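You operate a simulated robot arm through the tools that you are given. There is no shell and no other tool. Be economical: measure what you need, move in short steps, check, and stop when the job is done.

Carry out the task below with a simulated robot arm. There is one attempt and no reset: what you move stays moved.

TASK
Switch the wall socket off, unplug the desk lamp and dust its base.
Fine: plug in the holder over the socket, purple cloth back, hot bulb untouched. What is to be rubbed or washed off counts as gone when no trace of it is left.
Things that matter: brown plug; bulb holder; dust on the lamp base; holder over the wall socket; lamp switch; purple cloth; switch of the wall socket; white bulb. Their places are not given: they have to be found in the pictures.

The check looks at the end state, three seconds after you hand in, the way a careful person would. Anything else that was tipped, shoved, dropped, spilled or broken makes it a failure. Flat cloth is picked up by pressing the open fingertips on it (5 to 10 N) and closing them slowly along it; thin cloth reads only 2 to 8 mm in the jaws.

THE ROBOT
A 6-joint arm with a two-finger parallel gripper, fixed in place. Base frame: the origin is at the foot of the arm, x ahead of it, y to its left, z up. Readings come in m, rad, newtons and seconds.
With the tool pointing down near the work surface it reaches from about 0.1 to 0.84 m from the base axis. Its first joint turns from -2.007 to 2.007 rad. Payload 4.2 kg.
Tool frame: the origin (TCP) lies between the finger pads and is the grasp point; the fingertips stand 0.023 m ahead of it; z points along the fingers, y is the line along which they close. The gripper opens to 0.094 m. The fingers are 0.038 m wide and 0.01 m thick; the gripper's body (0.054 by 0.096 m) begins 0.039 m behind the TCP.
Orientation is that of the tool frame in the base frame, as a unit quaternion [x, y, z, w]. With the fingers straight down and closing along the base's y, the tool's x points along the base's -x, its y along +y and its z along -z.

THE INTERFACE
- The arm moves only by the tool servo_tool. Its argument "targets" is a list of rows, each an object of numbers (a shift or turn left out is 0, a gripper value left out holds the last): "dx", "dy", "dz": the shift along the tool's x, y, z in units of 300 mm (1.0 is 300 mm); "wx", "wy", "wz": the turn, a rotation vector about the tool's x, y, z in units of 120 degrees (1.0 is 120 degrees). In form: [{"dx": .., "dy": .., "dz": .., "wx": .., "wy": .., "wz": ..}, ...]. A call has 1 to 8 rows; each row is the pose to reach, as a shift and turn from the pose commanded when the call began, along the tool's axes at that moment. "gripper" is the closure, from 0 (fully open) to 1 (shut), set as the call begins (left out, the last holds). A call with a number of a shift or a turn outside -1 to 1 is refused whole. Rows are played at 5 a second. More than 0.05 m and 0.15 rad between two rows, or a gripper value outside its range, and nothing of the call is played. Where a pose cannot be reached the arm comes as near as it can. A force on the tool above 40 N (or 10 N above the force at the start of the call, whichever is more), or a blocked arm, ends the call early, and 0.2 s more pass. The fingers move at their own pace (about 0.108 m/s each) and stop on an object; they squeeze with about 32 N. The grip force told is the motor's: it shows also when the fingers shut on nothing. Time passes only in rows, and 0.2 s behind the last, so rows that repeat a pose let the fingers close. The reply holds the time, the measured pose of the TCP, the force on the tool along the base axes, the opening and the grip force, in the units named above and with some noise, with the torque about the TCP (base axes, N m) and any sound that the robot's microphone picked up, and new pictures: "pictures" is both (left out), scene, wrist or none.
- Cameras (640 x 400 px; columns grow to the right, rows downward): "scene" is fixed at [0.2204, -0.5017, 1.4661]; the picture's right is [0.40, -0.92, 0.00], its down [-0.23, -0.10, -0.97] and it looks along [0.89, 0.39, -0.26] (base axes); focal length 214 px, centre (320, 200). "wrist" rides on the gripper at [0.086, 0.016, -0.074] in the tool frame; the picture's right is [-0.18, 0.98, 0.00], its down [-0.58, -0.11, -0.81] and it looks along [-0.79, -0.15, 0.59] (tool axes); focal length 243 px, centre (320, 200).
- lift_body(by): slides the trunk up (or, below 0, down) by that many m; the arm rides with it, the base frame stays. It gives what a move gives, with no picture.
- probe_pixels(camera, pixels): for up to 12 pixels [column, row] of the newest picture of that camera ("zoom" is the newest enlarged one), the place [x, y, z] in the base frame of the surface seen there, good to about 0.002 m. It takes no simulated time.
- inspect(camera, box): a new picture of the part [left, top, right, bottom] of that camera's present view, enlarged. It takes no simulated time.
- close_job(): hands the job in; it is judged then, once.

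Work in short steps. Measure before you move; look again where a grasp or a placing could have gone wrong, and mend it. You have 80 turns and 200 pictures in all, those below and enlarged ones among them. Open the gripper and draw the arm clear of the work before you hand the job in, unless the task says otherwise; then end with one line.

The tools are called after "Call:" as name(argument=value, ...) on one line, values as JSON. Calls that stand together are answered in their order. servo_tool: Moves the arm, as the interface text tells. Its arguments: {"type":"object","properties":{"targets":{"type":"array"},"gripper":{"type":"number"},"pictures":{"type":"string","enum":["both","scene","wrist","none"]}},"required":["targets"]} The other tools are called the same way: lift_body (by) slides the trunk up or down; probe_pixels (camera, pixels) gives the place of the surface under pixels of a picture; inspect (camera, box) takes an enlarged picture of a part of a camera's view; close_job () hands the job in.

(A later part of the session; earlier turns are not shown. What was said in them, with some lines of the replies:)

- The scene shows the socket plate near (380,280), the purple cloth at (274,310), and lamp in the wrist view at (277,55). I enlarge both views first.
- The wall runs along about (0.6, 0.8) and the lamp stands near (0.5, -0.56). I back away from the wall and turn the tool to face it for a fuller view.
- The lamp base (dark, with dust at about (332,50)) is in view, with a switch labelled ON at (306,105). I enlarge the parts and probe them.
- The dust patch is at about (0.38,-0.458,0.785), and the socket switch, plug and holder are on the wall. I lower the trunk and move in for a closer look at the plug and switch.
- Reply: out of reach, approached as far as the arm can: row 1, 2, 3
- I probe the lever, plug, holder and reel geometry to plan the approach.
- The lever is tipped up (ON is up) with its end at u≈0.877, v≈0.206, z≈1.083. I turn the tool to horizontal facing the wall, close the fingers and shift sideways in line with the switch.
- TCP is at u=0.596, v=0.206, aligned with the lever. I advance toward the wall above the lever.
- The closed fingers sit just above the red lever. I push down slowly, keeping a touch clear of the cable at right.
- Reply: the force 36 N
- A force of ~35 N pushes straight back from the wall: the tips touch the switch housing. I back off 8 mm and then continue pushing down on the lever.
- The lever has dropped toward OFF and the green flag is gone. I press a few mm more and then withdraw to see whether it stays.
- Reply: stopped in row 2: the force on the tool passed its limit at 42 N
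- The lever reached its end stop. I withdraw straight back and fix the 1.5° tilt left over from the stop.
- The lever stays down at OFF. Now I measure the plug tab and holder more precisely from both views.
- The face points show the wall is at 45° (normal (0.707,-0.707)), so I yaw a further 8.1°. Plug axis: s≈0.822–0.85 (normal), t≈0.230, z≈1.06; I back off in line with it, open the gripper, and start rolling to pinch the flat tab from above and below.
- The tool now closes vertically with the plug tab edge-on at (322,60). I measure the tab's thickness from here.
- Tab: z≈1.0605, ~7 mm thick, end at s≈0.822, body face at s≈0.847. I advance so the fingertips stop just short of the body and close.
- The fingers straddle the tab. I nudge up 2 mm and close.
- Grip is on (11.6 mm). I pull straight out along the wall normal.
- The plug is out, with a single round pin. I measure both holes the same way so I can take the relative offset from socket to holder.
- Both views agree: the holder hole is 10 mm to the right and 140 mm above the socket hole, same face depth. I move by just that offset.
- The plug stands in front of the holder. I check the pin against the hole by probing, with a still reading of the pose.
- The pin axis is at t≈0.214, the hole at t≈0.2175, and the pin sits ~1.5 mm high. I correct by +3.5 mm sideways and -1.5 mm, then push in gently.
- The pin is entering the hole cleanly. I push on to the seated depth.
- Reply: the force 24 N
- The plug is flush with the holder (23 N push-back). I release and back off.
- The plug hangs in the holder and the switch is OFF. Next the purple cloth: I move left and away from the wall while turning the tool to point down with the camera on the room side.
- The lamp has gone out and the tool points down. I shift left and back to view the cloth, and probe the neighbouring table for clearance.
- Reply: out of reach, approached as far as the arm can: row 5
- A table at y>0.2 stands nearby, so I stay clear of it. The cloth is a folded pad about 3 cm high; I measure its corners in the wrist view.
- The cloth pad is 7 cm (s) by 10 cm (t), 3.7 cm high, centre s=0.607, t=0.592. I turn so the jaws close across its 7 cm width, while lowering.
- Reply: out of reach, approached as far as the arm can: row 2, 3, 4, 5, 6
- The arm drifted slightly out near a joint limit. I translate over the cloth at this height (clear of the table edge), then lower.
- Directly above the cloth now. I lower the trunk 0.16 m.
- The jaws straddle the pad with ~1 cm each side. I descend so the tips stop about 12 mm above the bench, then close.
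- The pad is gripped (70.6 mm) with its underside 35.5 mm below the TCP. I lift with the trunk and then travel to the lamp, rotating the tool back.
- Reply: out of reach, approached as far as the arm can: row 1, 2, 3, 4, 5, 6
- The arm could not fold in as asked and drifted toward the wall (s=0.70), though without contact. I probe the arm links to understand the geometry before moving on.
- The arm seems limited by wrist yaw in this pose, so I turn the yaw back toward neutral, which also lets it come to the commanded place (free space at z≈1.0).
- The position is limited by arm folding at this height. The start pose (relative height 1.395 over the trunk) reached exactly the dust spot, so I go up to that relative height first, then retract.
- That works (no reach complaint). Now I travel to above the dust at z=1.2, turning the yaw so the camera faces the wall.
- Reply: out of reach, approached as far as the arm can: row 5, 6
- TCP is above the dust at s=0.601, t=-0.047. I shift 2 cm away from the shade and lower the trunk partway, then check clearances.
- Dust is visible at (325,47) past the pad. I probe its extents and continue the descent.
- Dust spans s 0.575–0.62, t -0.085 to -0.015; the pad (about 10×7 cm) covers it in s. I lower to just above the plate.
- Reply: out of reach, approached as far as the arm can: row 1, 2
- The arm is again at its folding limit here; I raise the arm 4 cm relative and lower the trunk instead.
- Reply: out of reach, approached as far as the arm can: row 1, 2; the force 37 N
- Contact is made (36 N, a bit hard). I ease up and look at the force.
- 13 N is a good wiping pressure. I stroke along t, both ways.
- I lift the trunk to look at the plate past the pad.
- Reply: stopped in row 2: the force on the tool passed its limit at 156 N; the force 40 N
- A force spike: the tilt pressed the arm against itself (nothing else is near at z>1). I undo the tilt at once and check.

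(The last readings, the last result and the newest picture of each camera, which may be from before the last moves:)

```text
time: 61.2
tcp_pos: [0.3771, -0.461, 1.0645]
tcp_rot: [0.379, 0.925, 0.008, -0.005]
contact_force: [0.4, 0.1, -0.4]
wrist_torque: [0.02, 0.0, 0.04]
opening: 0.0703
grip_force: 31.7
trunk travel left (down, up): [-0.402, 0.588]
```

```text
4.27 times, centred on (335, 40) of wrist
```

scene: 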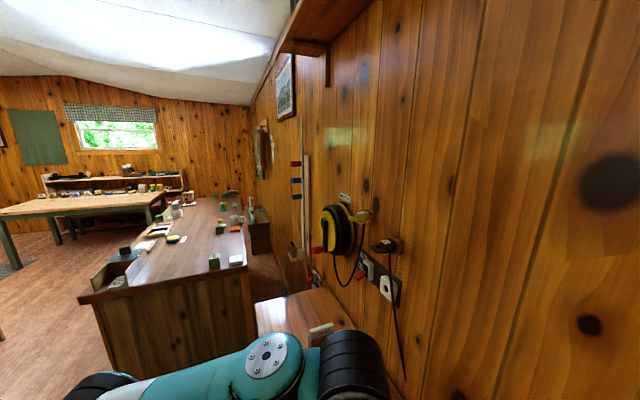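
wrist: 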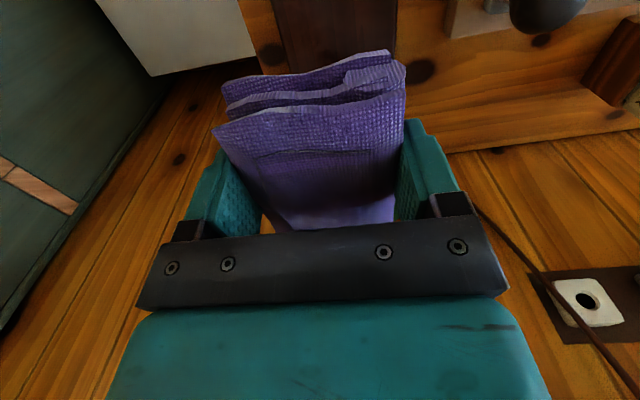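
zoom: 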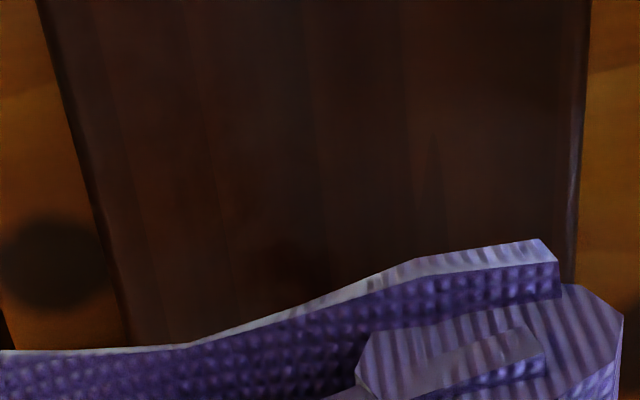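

Free again, and the plate looks clean. To be sure no trace is left, I wipe once more with a slightly different track.

Call:
lift_body(by=-0.243)

Call:
lift_body(by=-0.006)

```text
time: 63.7
tcp_pos: [0.3759, -0.4609, 0.8211]
tcp_rot: [0.378, 0.926, 0.01, -0.005]
contact_force: [0.0, -0.5, -0.1]
wrist_torque: [0.02, 0.03, -0.02]
opening: 0.0703
grip_force: 31.7
trunk travel left (down, up): [-0.159, 0.831]
```

```text
time: 64.2
tcp_pos: [0.3763, -0.4615, 0.817]
tcp_rot: [0.379, 0.925, 0.008, -0.003]
contact_force: [-0.2, -0.7, 12.2]
wrist_torque: [-0.93, -0.36, 0.01]
opening: 0.0702
grip_force: 32.0
trunk travel left (down, up): [-0.153, 0.837]
```

12 N contact. I stroke along t with small s changes.

Call:
servo_tool(targets=[{"dy": 0.05}, {"dy": 0.1}, {"dy": 0.15}, {"dy": 0.15, "dx": -0.03}, {"dy": 0.1, "dx": -0.03}, {"dy": 0.05, "dx": -0.03}, {"dy": 0.0, "dx": -0.03}, {"dy": -0.06, "dx": -0.03}], pictures="none")

Call:
servo_tool(targets=[{"dx": 0.03}, {"dx": 0.03, "dy": 0.05}, {"dx": 0.03, "dy": 0.1}, {"dx": 0.03, "dy": 0.15}, {"dx": 0.03, "dy": 0.2}, {"dx": 0.03, "dy": 0.12}, {"dx": 0.03, "dy": 0.05}, {"dx": 0.03, "dy": 0.05, "dz": -0.05}], pictures="none")

Call:
lift_body(by=0.13)

Call:
inspect(camera="wrist", box=[200, 0, 460, 120])

```text
time: 66.0
tcp_pos: [0.3729, -0.4789, 0.8167]
tcp_rot: [0.378, 0.926, 0.008, -0.004]
contact_force: [6.2, 5.5, 19.3]
wrist_torque: [-0.69, -0.25, 0.25]
opening: 0.0701
grip_force: 32.2
trunk travel left (down, up): [-0.153, 0.837]
```

```text
time: 67.8
tcp_pos: [0.376, -0.4629, 0.8284]
tcp_rot: [0.379, 0.925, 0.01, -0.005]
contact_force: [0.4, 0.5, -1.0]
wrist_torque: [-0.02, 0.02, -0.01]
opening: 0.0703
grip_force: 31.8
trunk travel left (down, up): [-0.153, 0.837]
```

```text
time: 69.4
tcp_pos: [0.3767, -0.4637, 0.9607]
tcp_rot: [0.379, 0.925, 0.01, -0.005]
contact_force: [-0.3, 0.3, -0.3]
wrist_torque: [-0.01, 0.02, 0.01]
opening: 0.0702
grip_force: 32.0
trunk travel left (down, up): [-0.283, 0.707]
```

```text
2.46 times, centred on (330, 60) of wrist
```

zoom: 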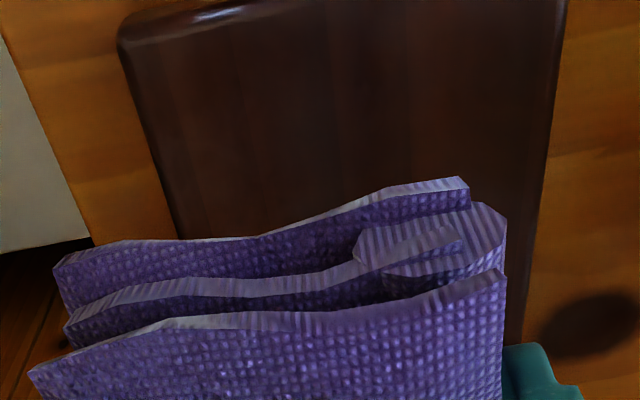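

The base is clean. I raise the trunk and travel back toward the cloth's place, turning the yaw back.

Call:
lift_body(by=0.332)

Call:
servo_tool(targets=[{"dx": -0.02, "dy": 0.13, "wz": -0.047}, {"dx": -0.04, "dy": 0.27, "wz": -0.094}, {"dx": -0.06, "dy": 0.41, "wz": -0.141}, {"dx": -0.08, "dy": 0.55, "wz": -0.188}, {"dx": -0.1, "dy": 0.69, "wz": -0.234}, {"dx": -0.12, "dy": 0.83, "wz": -0.281}, {"dx": -0.14, "dy": 0.97, "wz": -0.375}], pictures="scene")

```text
time: 72.7
tcp_pos: [0.3761, -0.4626, 1.2928]
tcp_rot: [0.379, 0.925, 0.01, -0.004]
contact_force: [-0.1, 0.5, -1.1]
wrist_torque: [0.01, 0.0, -0.01]
opening: 0.0703
grip_force: 32.0
trunk travel left (down, up): [-0.615, 0.375]
```

```text
refused: row 7 steps farther than a row can; nothing moved
```

Row 7 turned too far; I even out the steps.

Call:
servo_tool(targets=[{"dx": -0.02, "dy": 0.13, "wz": -0.053}, {"dx": -0.04, "dy": 0.27, "wz": -0.107}, {"dx": -0.06, "dy": 0.41, "wz": -0.16}, {"dx": -0.08, "dy": 0.55, "wz": -0.214}, {"dx": -0.1, "dy": 0.69, "wz": -0.268}, {"dx": -0.12, "dy": 0.83, "wz": -0.321}, {"dx": -0.14, "dy": 0.97, "wz": -0.375}], pictures="scene")

```text
time: 74.3
tcp_pos: [0.6105, -0.2883, 1.2951]
tcp_rot: [-0.006, 1.0, 0.01, -0.001]
contact_force: [-0.3, -0.3, -0.2]
wrist_torque: [-0.01, -0.01, 0.03]
opening: 0.0705
grip_force: 31.1
trunk travel left (down, up): [-0.615, 0.375]
```

scene: 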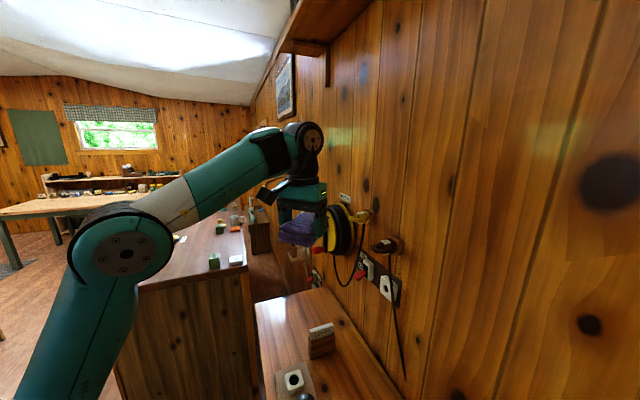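

Next I move halfway with descent and the remaining 45° turn.

Call:
servo_tool(targets=[{"dx": -0.062, "dy": 0.073, "dz": 0.075, "wz": -0.0615}, {"dx": -0.124, "dy": 0.147, "dz": 0.15, "wz": -0.123}, {"dx": -0.187, "dy": 0.22, "dz": 0.225, "wz": -0.1845}, {"dx": -0.249, "dy": 0.293, "dz": 0.3, "wz": -0.246}, {"dx": -0.311, "dy": 0.367, "dz": 0.375, "wz": -0.3075}, {"dx": -0.373, "dy": 0.44, "dz": 0.45, "wz": -0.369}], pictures="none")

```text
time: 75.7
tcp_pos: [0.7223, -0.1495, 1.1631]
tcp_rot: [-0.381, 0.924, 0.009, 0.004]
contact_force: [0.0, 0.3, 0.5]
wrist_torque: [-0.01, 0.0, 0.02]
opening: 0.0701
grip_force: 31.8
trunk travel left (down, up): [-0.615, 0.375]
```

Call:
servo_tool(targets=[{"dx": -0.112, "dy": 0.006, "dz": 0.09}, {"dx": -0.225, "dy": 0.013, "dz": 0.18}, {"dx": -0.337, "dy": 0.019, "dz": 0.27}, {"dx": -0.45, "dy": 0.026, "dz": 0.36}, {"dx": -0.562, "dy": 0.032, "dz": 0.443}])

```text
time: 76.9
tcp_pos: [0.8336, -0.0209, 1.0333]
tcp_rot: [-0.381, 0.924, 0.009, 0.004]
contact_force: [-0.2, 0.4, -0.3]
wrist_torque: [0.0, 0.0, -0.05]
opening: 0.0704
grip_force: 32.2
trunk travel left (down, up): [-0.615, 0.375]
```

scene: 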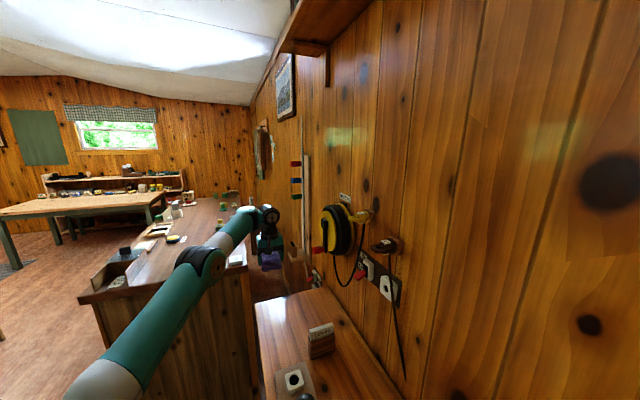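
wrist: 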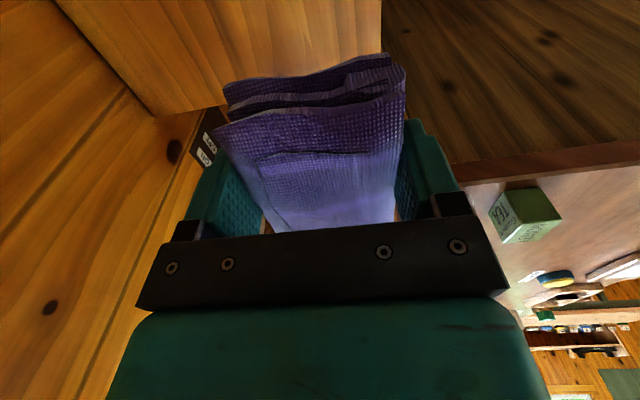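

Over the spot to within 2–3 mm. I trim it and lower with the trunk to just above the bench.

Call:
servo_tool(targets=[{"dy": -0.007, "dx": 0.003}], pictures="none")

Call:
lift_body(by=-0.23)

Call:
lift_body(by=-0.007)

Call:
inspect(camera="scene", box=[235, 260, 325, 350])

```text
time: 77.3
tcp_pos: [0.8332, -0.0214, 1.0323]
tcp_rot: [-0.381, 0.924, 0.01, 0.003]
contact_force: [0.2, 0.5, -0.4]
wrist_torque: [-0.01, 0.03, 0.02]
opening: 0.0703
grip_force: 32.5
trunk travel left (down, up): [-0.615, 0.375]
```

```text
time: 79.7
tcp_pos: [0.8337, -0.0227, 0.8034]
tcp_rot: [-0.381, 0.925, 0.01, 0.002]
contact_force: [-0.6, 0.2, -0.8]
wrist_torque: [-0.01, 0.04, -0.04]
opening: 0.0702
grip_force: 32.1
trunk travel left (down, up): [-0.385, 0.605]
```

```text
time: 80.3
tcp_pos: [0.8346, -0.0225, 0.7964]
tcp_rot: [-0.382, 0.924, 0.01, 0.002]
contact_force: [0.5, 0.2, 0.0]
wrist_torque: [-0.02, 0.02, 0.04]
opening: 0.0703
grip_force: 31.4
trunk travel left (down, up): [-0.378, 0.612]
```

```text
4.44 times, centred on (280, 305) of scene
```

zoom: 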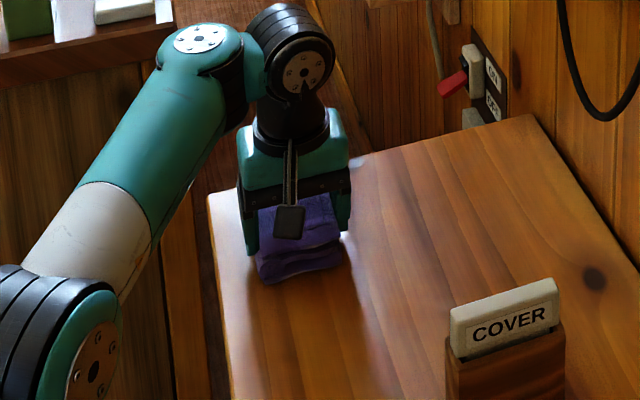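

No contact yet; wiping suggested the underside is ~32 mm below the TCP, so I lower 4 mm more.

Call:
lift_body(by=-0.004)

```text
time: 80.8
tcp_pos: [0.8341, -0.0224, 0.7928]
tcp_rot: [-0.382, 0.924, 0.009, 0.004]
contact_force: [0.5, -0.5, 6.0]
wrist_torque: [-0.32, 0.05, 0.0]
opening: 0.0702
grip_force: 31.7
trunk travel left (down, up): [-0.374, 0.616]
```

Touching with 6 N. I open and lift off.

Call:
servo_tool(targets=[{"dz": 0}, {"dz": 0}, {"dz": 0}], gripper=0, pictures="wrist")

Call:
lift_body(by=0.2)

Call:
inspect(camera="scene", box=[235, 260, 335, 350])

```text
time: 81.6
tcp_pos: [0.8342, -0.0228, 0.7924]
tcp_rot: [-0.382, 0.924, 0.01, 0.003]
contact_force: [-0.3, 0.3, -0.7]
wrist_torque: [0.01, 0.0, 0.01]
opening: 0.0937
grip_force: 0.1
trunk travel left (down, up): [-0.374, 0.616]
```

wrist: 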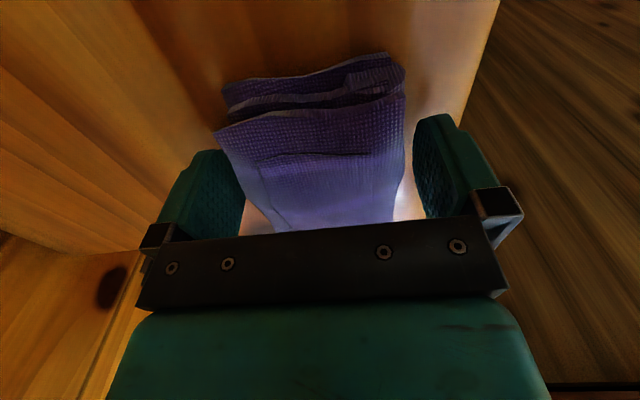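

```text
time: 83.8
tcp_pos: [0.8337, -0.0235, 0.9924]
tcp_rot: [-0.381, 0.924, 0.01, 0.002]
contact_force: [0.5, 0.8, -0.3]
wrist_torque: [-0.03, 0.03, 0.0]
opening: 0.0939
grip_force: 0.1
trunk travel left (down, up): [-0.574, 0.416]
```

```text
4.44 times, centred on (285, 305) of scene
```

zoom: 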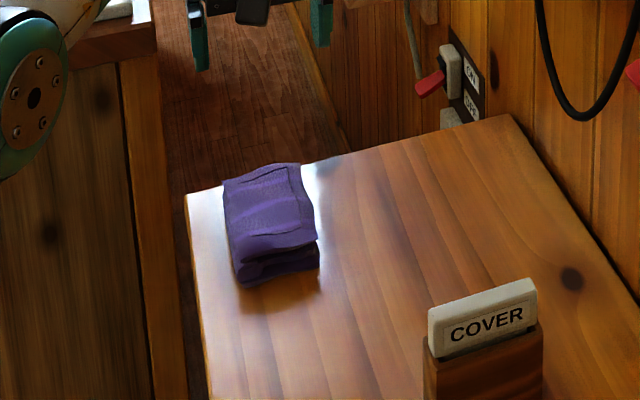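

The cloth lies back in place. I draw back up and turn the camera toward the lamp for a final check of the base.

Call:
servo_tool(targets=[{"dx": 0.1, "dz": -0.12}, {"dx": 0.2, "dz": -0.24}, {"dx": 0.3, "dz": -0.36}, {"dx": 0.4, "dz": -0.48}, {"dx": 0.5, "dz": -0.58}, {"dx": 0.56, "dz": -0.68}], pictures="none")

Call:
servo_tool(targets=[{"dx": 0.03, "dy": 0.07, "wz": 0.0625}, {"dx": 0.06, "dy": 0.14, "wz": 0.125}, {"dx": 0.1, "dy": 0.21, "wz": 0.1875}, {"dx": 0.15, "dy": 0.28, "wz": 0.25}, {"dx": 0.2, "dy": 0.35, "wz": 0.3125}, {"dx": 0.3, "dy": 0.4, "wz": 0.375}], pictures="none")

Call:
servo_tool(targets=[{"wz": 0.0625, "dy": -0.08}, {"wz": 0.125, "dy": -0.16}, {"wz": 0.1875, "dy": -0.24}, {"wz": 0.25, "dy": -0.32}, {"wz": 0.3125, "dy": -0.4}, {"wz": 0.375, "dy": -0.48}])

```text
time: 85.2
tcp_pos: [0.715, -0.1445, 1.1929]
tcp_rot: [-0.381, 0.924, 0.009, 0.001]
contact_force: [0.4, -0.2, -0.2]
wrist_torque: [0.01, 0.03, 0.02]
opening: 0.094
grip_force: 0.0
trunk travel left (down, up): [-0.574, 0.416]
```

```text
time: 86.6
tcp_pos: [0.5664, -0.1237, 1.1963]
tcp_rot: [0.003, 1.0, 0.009, -0.002]
contact_force: [0.3, -0.3, -0.3]
wrist_torque: [-0.01, 0.0, 0.01]
opening: 0.0939
grip_force: 0.0
trunk travel left (down, up): [-0.574, 0.416]
```

```text
time: 88.0
tcp_pos: [0.5641, -0.2666, 1.1924]
tcp_rot: [0.385, 0.923, 0.009, -0.006]
contact_force: [0.4, 0.0, 0.7]
wrist_torque: [-0.03, 0.02, 0.0]
opening: 0.0939
grip_force: 0.0
trunk travel left (down, up): [-0.574, 0.416]
```

scene: 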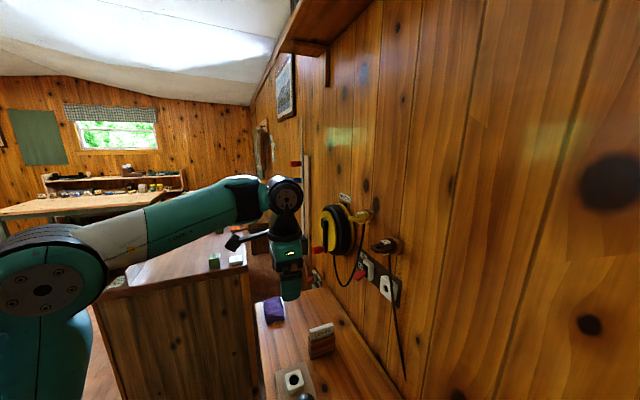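
wrist: 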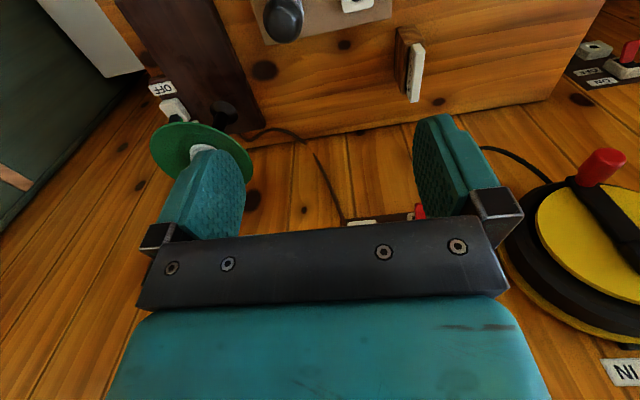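

The near part of the base is cut off at the top. I draw back and up a little for a full view.

Call:
servo_tool(targets=[{"dx": 0.1, "dy": -0.06, "dz": -0.1}, {"dx": 0.2, "dy": -0.12, "dz": -0.2}, {"dx": 0.3, "dy": -0.18, "dz": -0.28}, {"dx": 0.42, "dy": -0.24, "dz": -0.34}, {"dx": 0.54, "dy": -0.3, "dz": -0.4}, {"dx": 0.66, "dy": -0.36, "dz": -0.4}])

Call:
inspect(camera="wrist", box=[200, 0, 400, 130])

Call:
inspect(camera="scene", box=[330, 205, 430, 315])

```text
time: 89.1
tcp_pos: [0.4104, -0.2243, 1.3038]
tcp_rot: [0.393, 0.92, 0.007, 0.004]
contact_force: [13.1, 3.6, -10.8]
wrist_torque: [-1.15, 0.62, -1.31]
opening: 0.094
grip_force: 0.0
out of reach, approached as far as the arm can: row 5
trunk travel left (down, up): [-0.574, 0.416]
stopped in row 5: the force on the tool passed its limit at 97 N (the readings are from after the stop); the commanded pose is now the measured one
```

scene: 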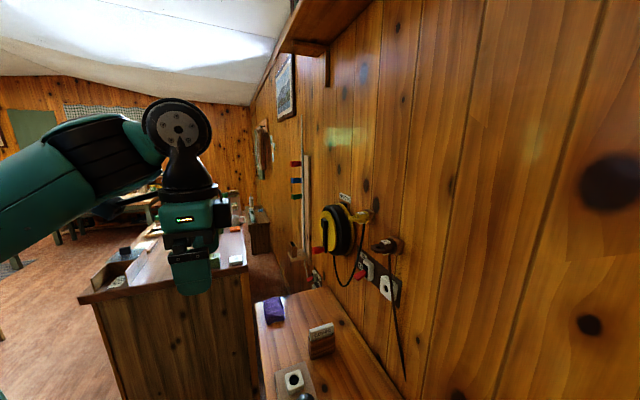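
wrist: 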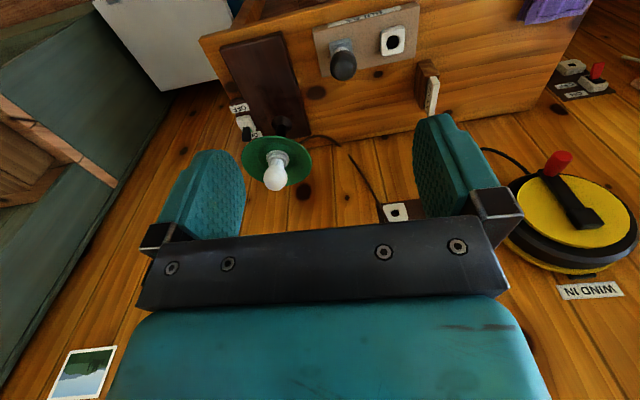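

```text
3.08 times, centred on (300, 65) of wrist
```

zoom: 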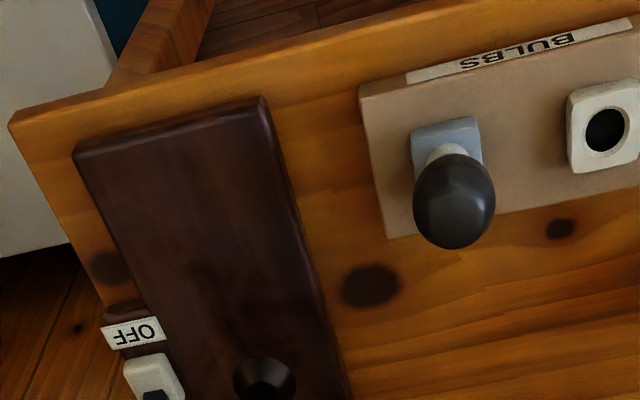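

```text
3.64 times, centred on (380, 260) of scene
```

zoom: 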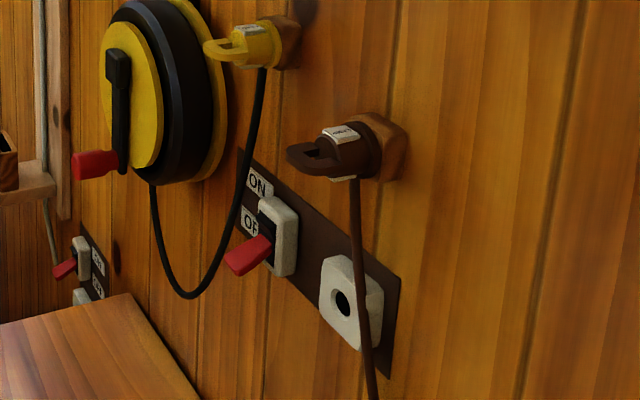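

The base is clean, plug in the holder, switch OFF, cloth back. The camera bracket touched the robot's own forearm; I ease off a little and finish.

Call:
servo_tool(targets=[{"dx": -0.05}, {"dx": -0.1}, {"dx": -0.1}], pictures="scene")

```text
time: 89.9
tcp_pos: [0.4316, -0.2451, 1.3058]
tcp_rot: [0.393, 0.92, 0.008, 0.004]
contact_force: [30.6, 18.0, -17.9]
wrist_torque: [-2.97, 1.65, -3.42]
opening: 0.0939
grip_force: 0.0
trunk travel left (down, up): [-0.574, 0.416]
```

scene: 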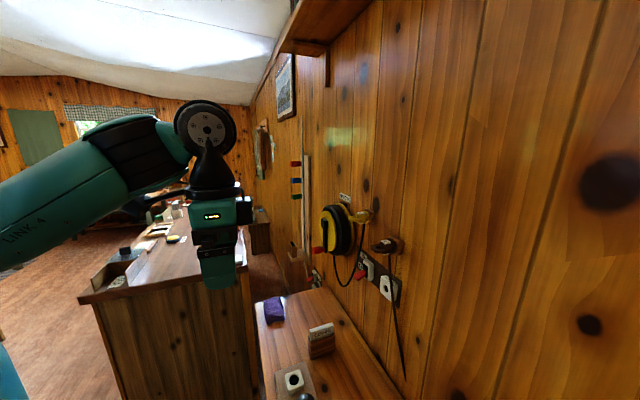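

Still self-contact; I retrace further outward and down, where it was free.

Call:
servo_tool(targets=[{"dx": -0.08, "dz": 0.1}, {"dx": -0.16, "dz": 0.2}, {"dx": -0.24, "dz": 0.3}, {"dx": -0.3, "dz": 0.35}], pictures="scene")

```text
time: 90.9
tcp_pos: [0.4935, -0.3088, 1.1983]
tcp_rot: [0.392, 0.92, 0.007, 0.003]
contact_force: [0.1, -0.1, 0.7]
wrist_torque: [-0.04, -0.04, -0.01]
opening: 0.0941
grip_force: 0.1
trunk travel left (down, up): [-0.574, 0.416]
```

scene: 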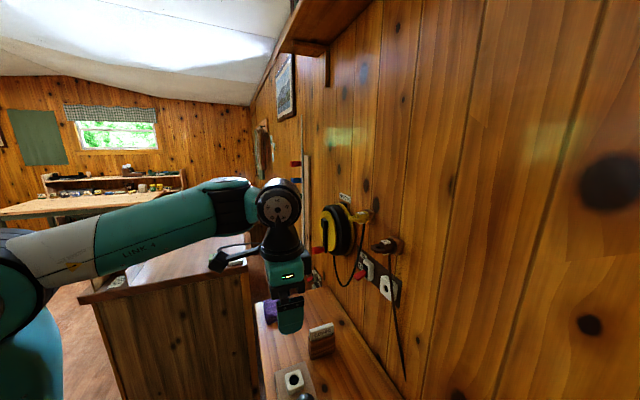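

The arm is free of any force, the gripper is open and well above the work, so I hand in.

Call:
close_job()

```text
The job is handed in.
```

The wall socket is off, the lamp's brown plug is in the holder over the socket, the lamp base is dusted with no trace visible, the purple cloth is back in its place, and the bulb was not touched.
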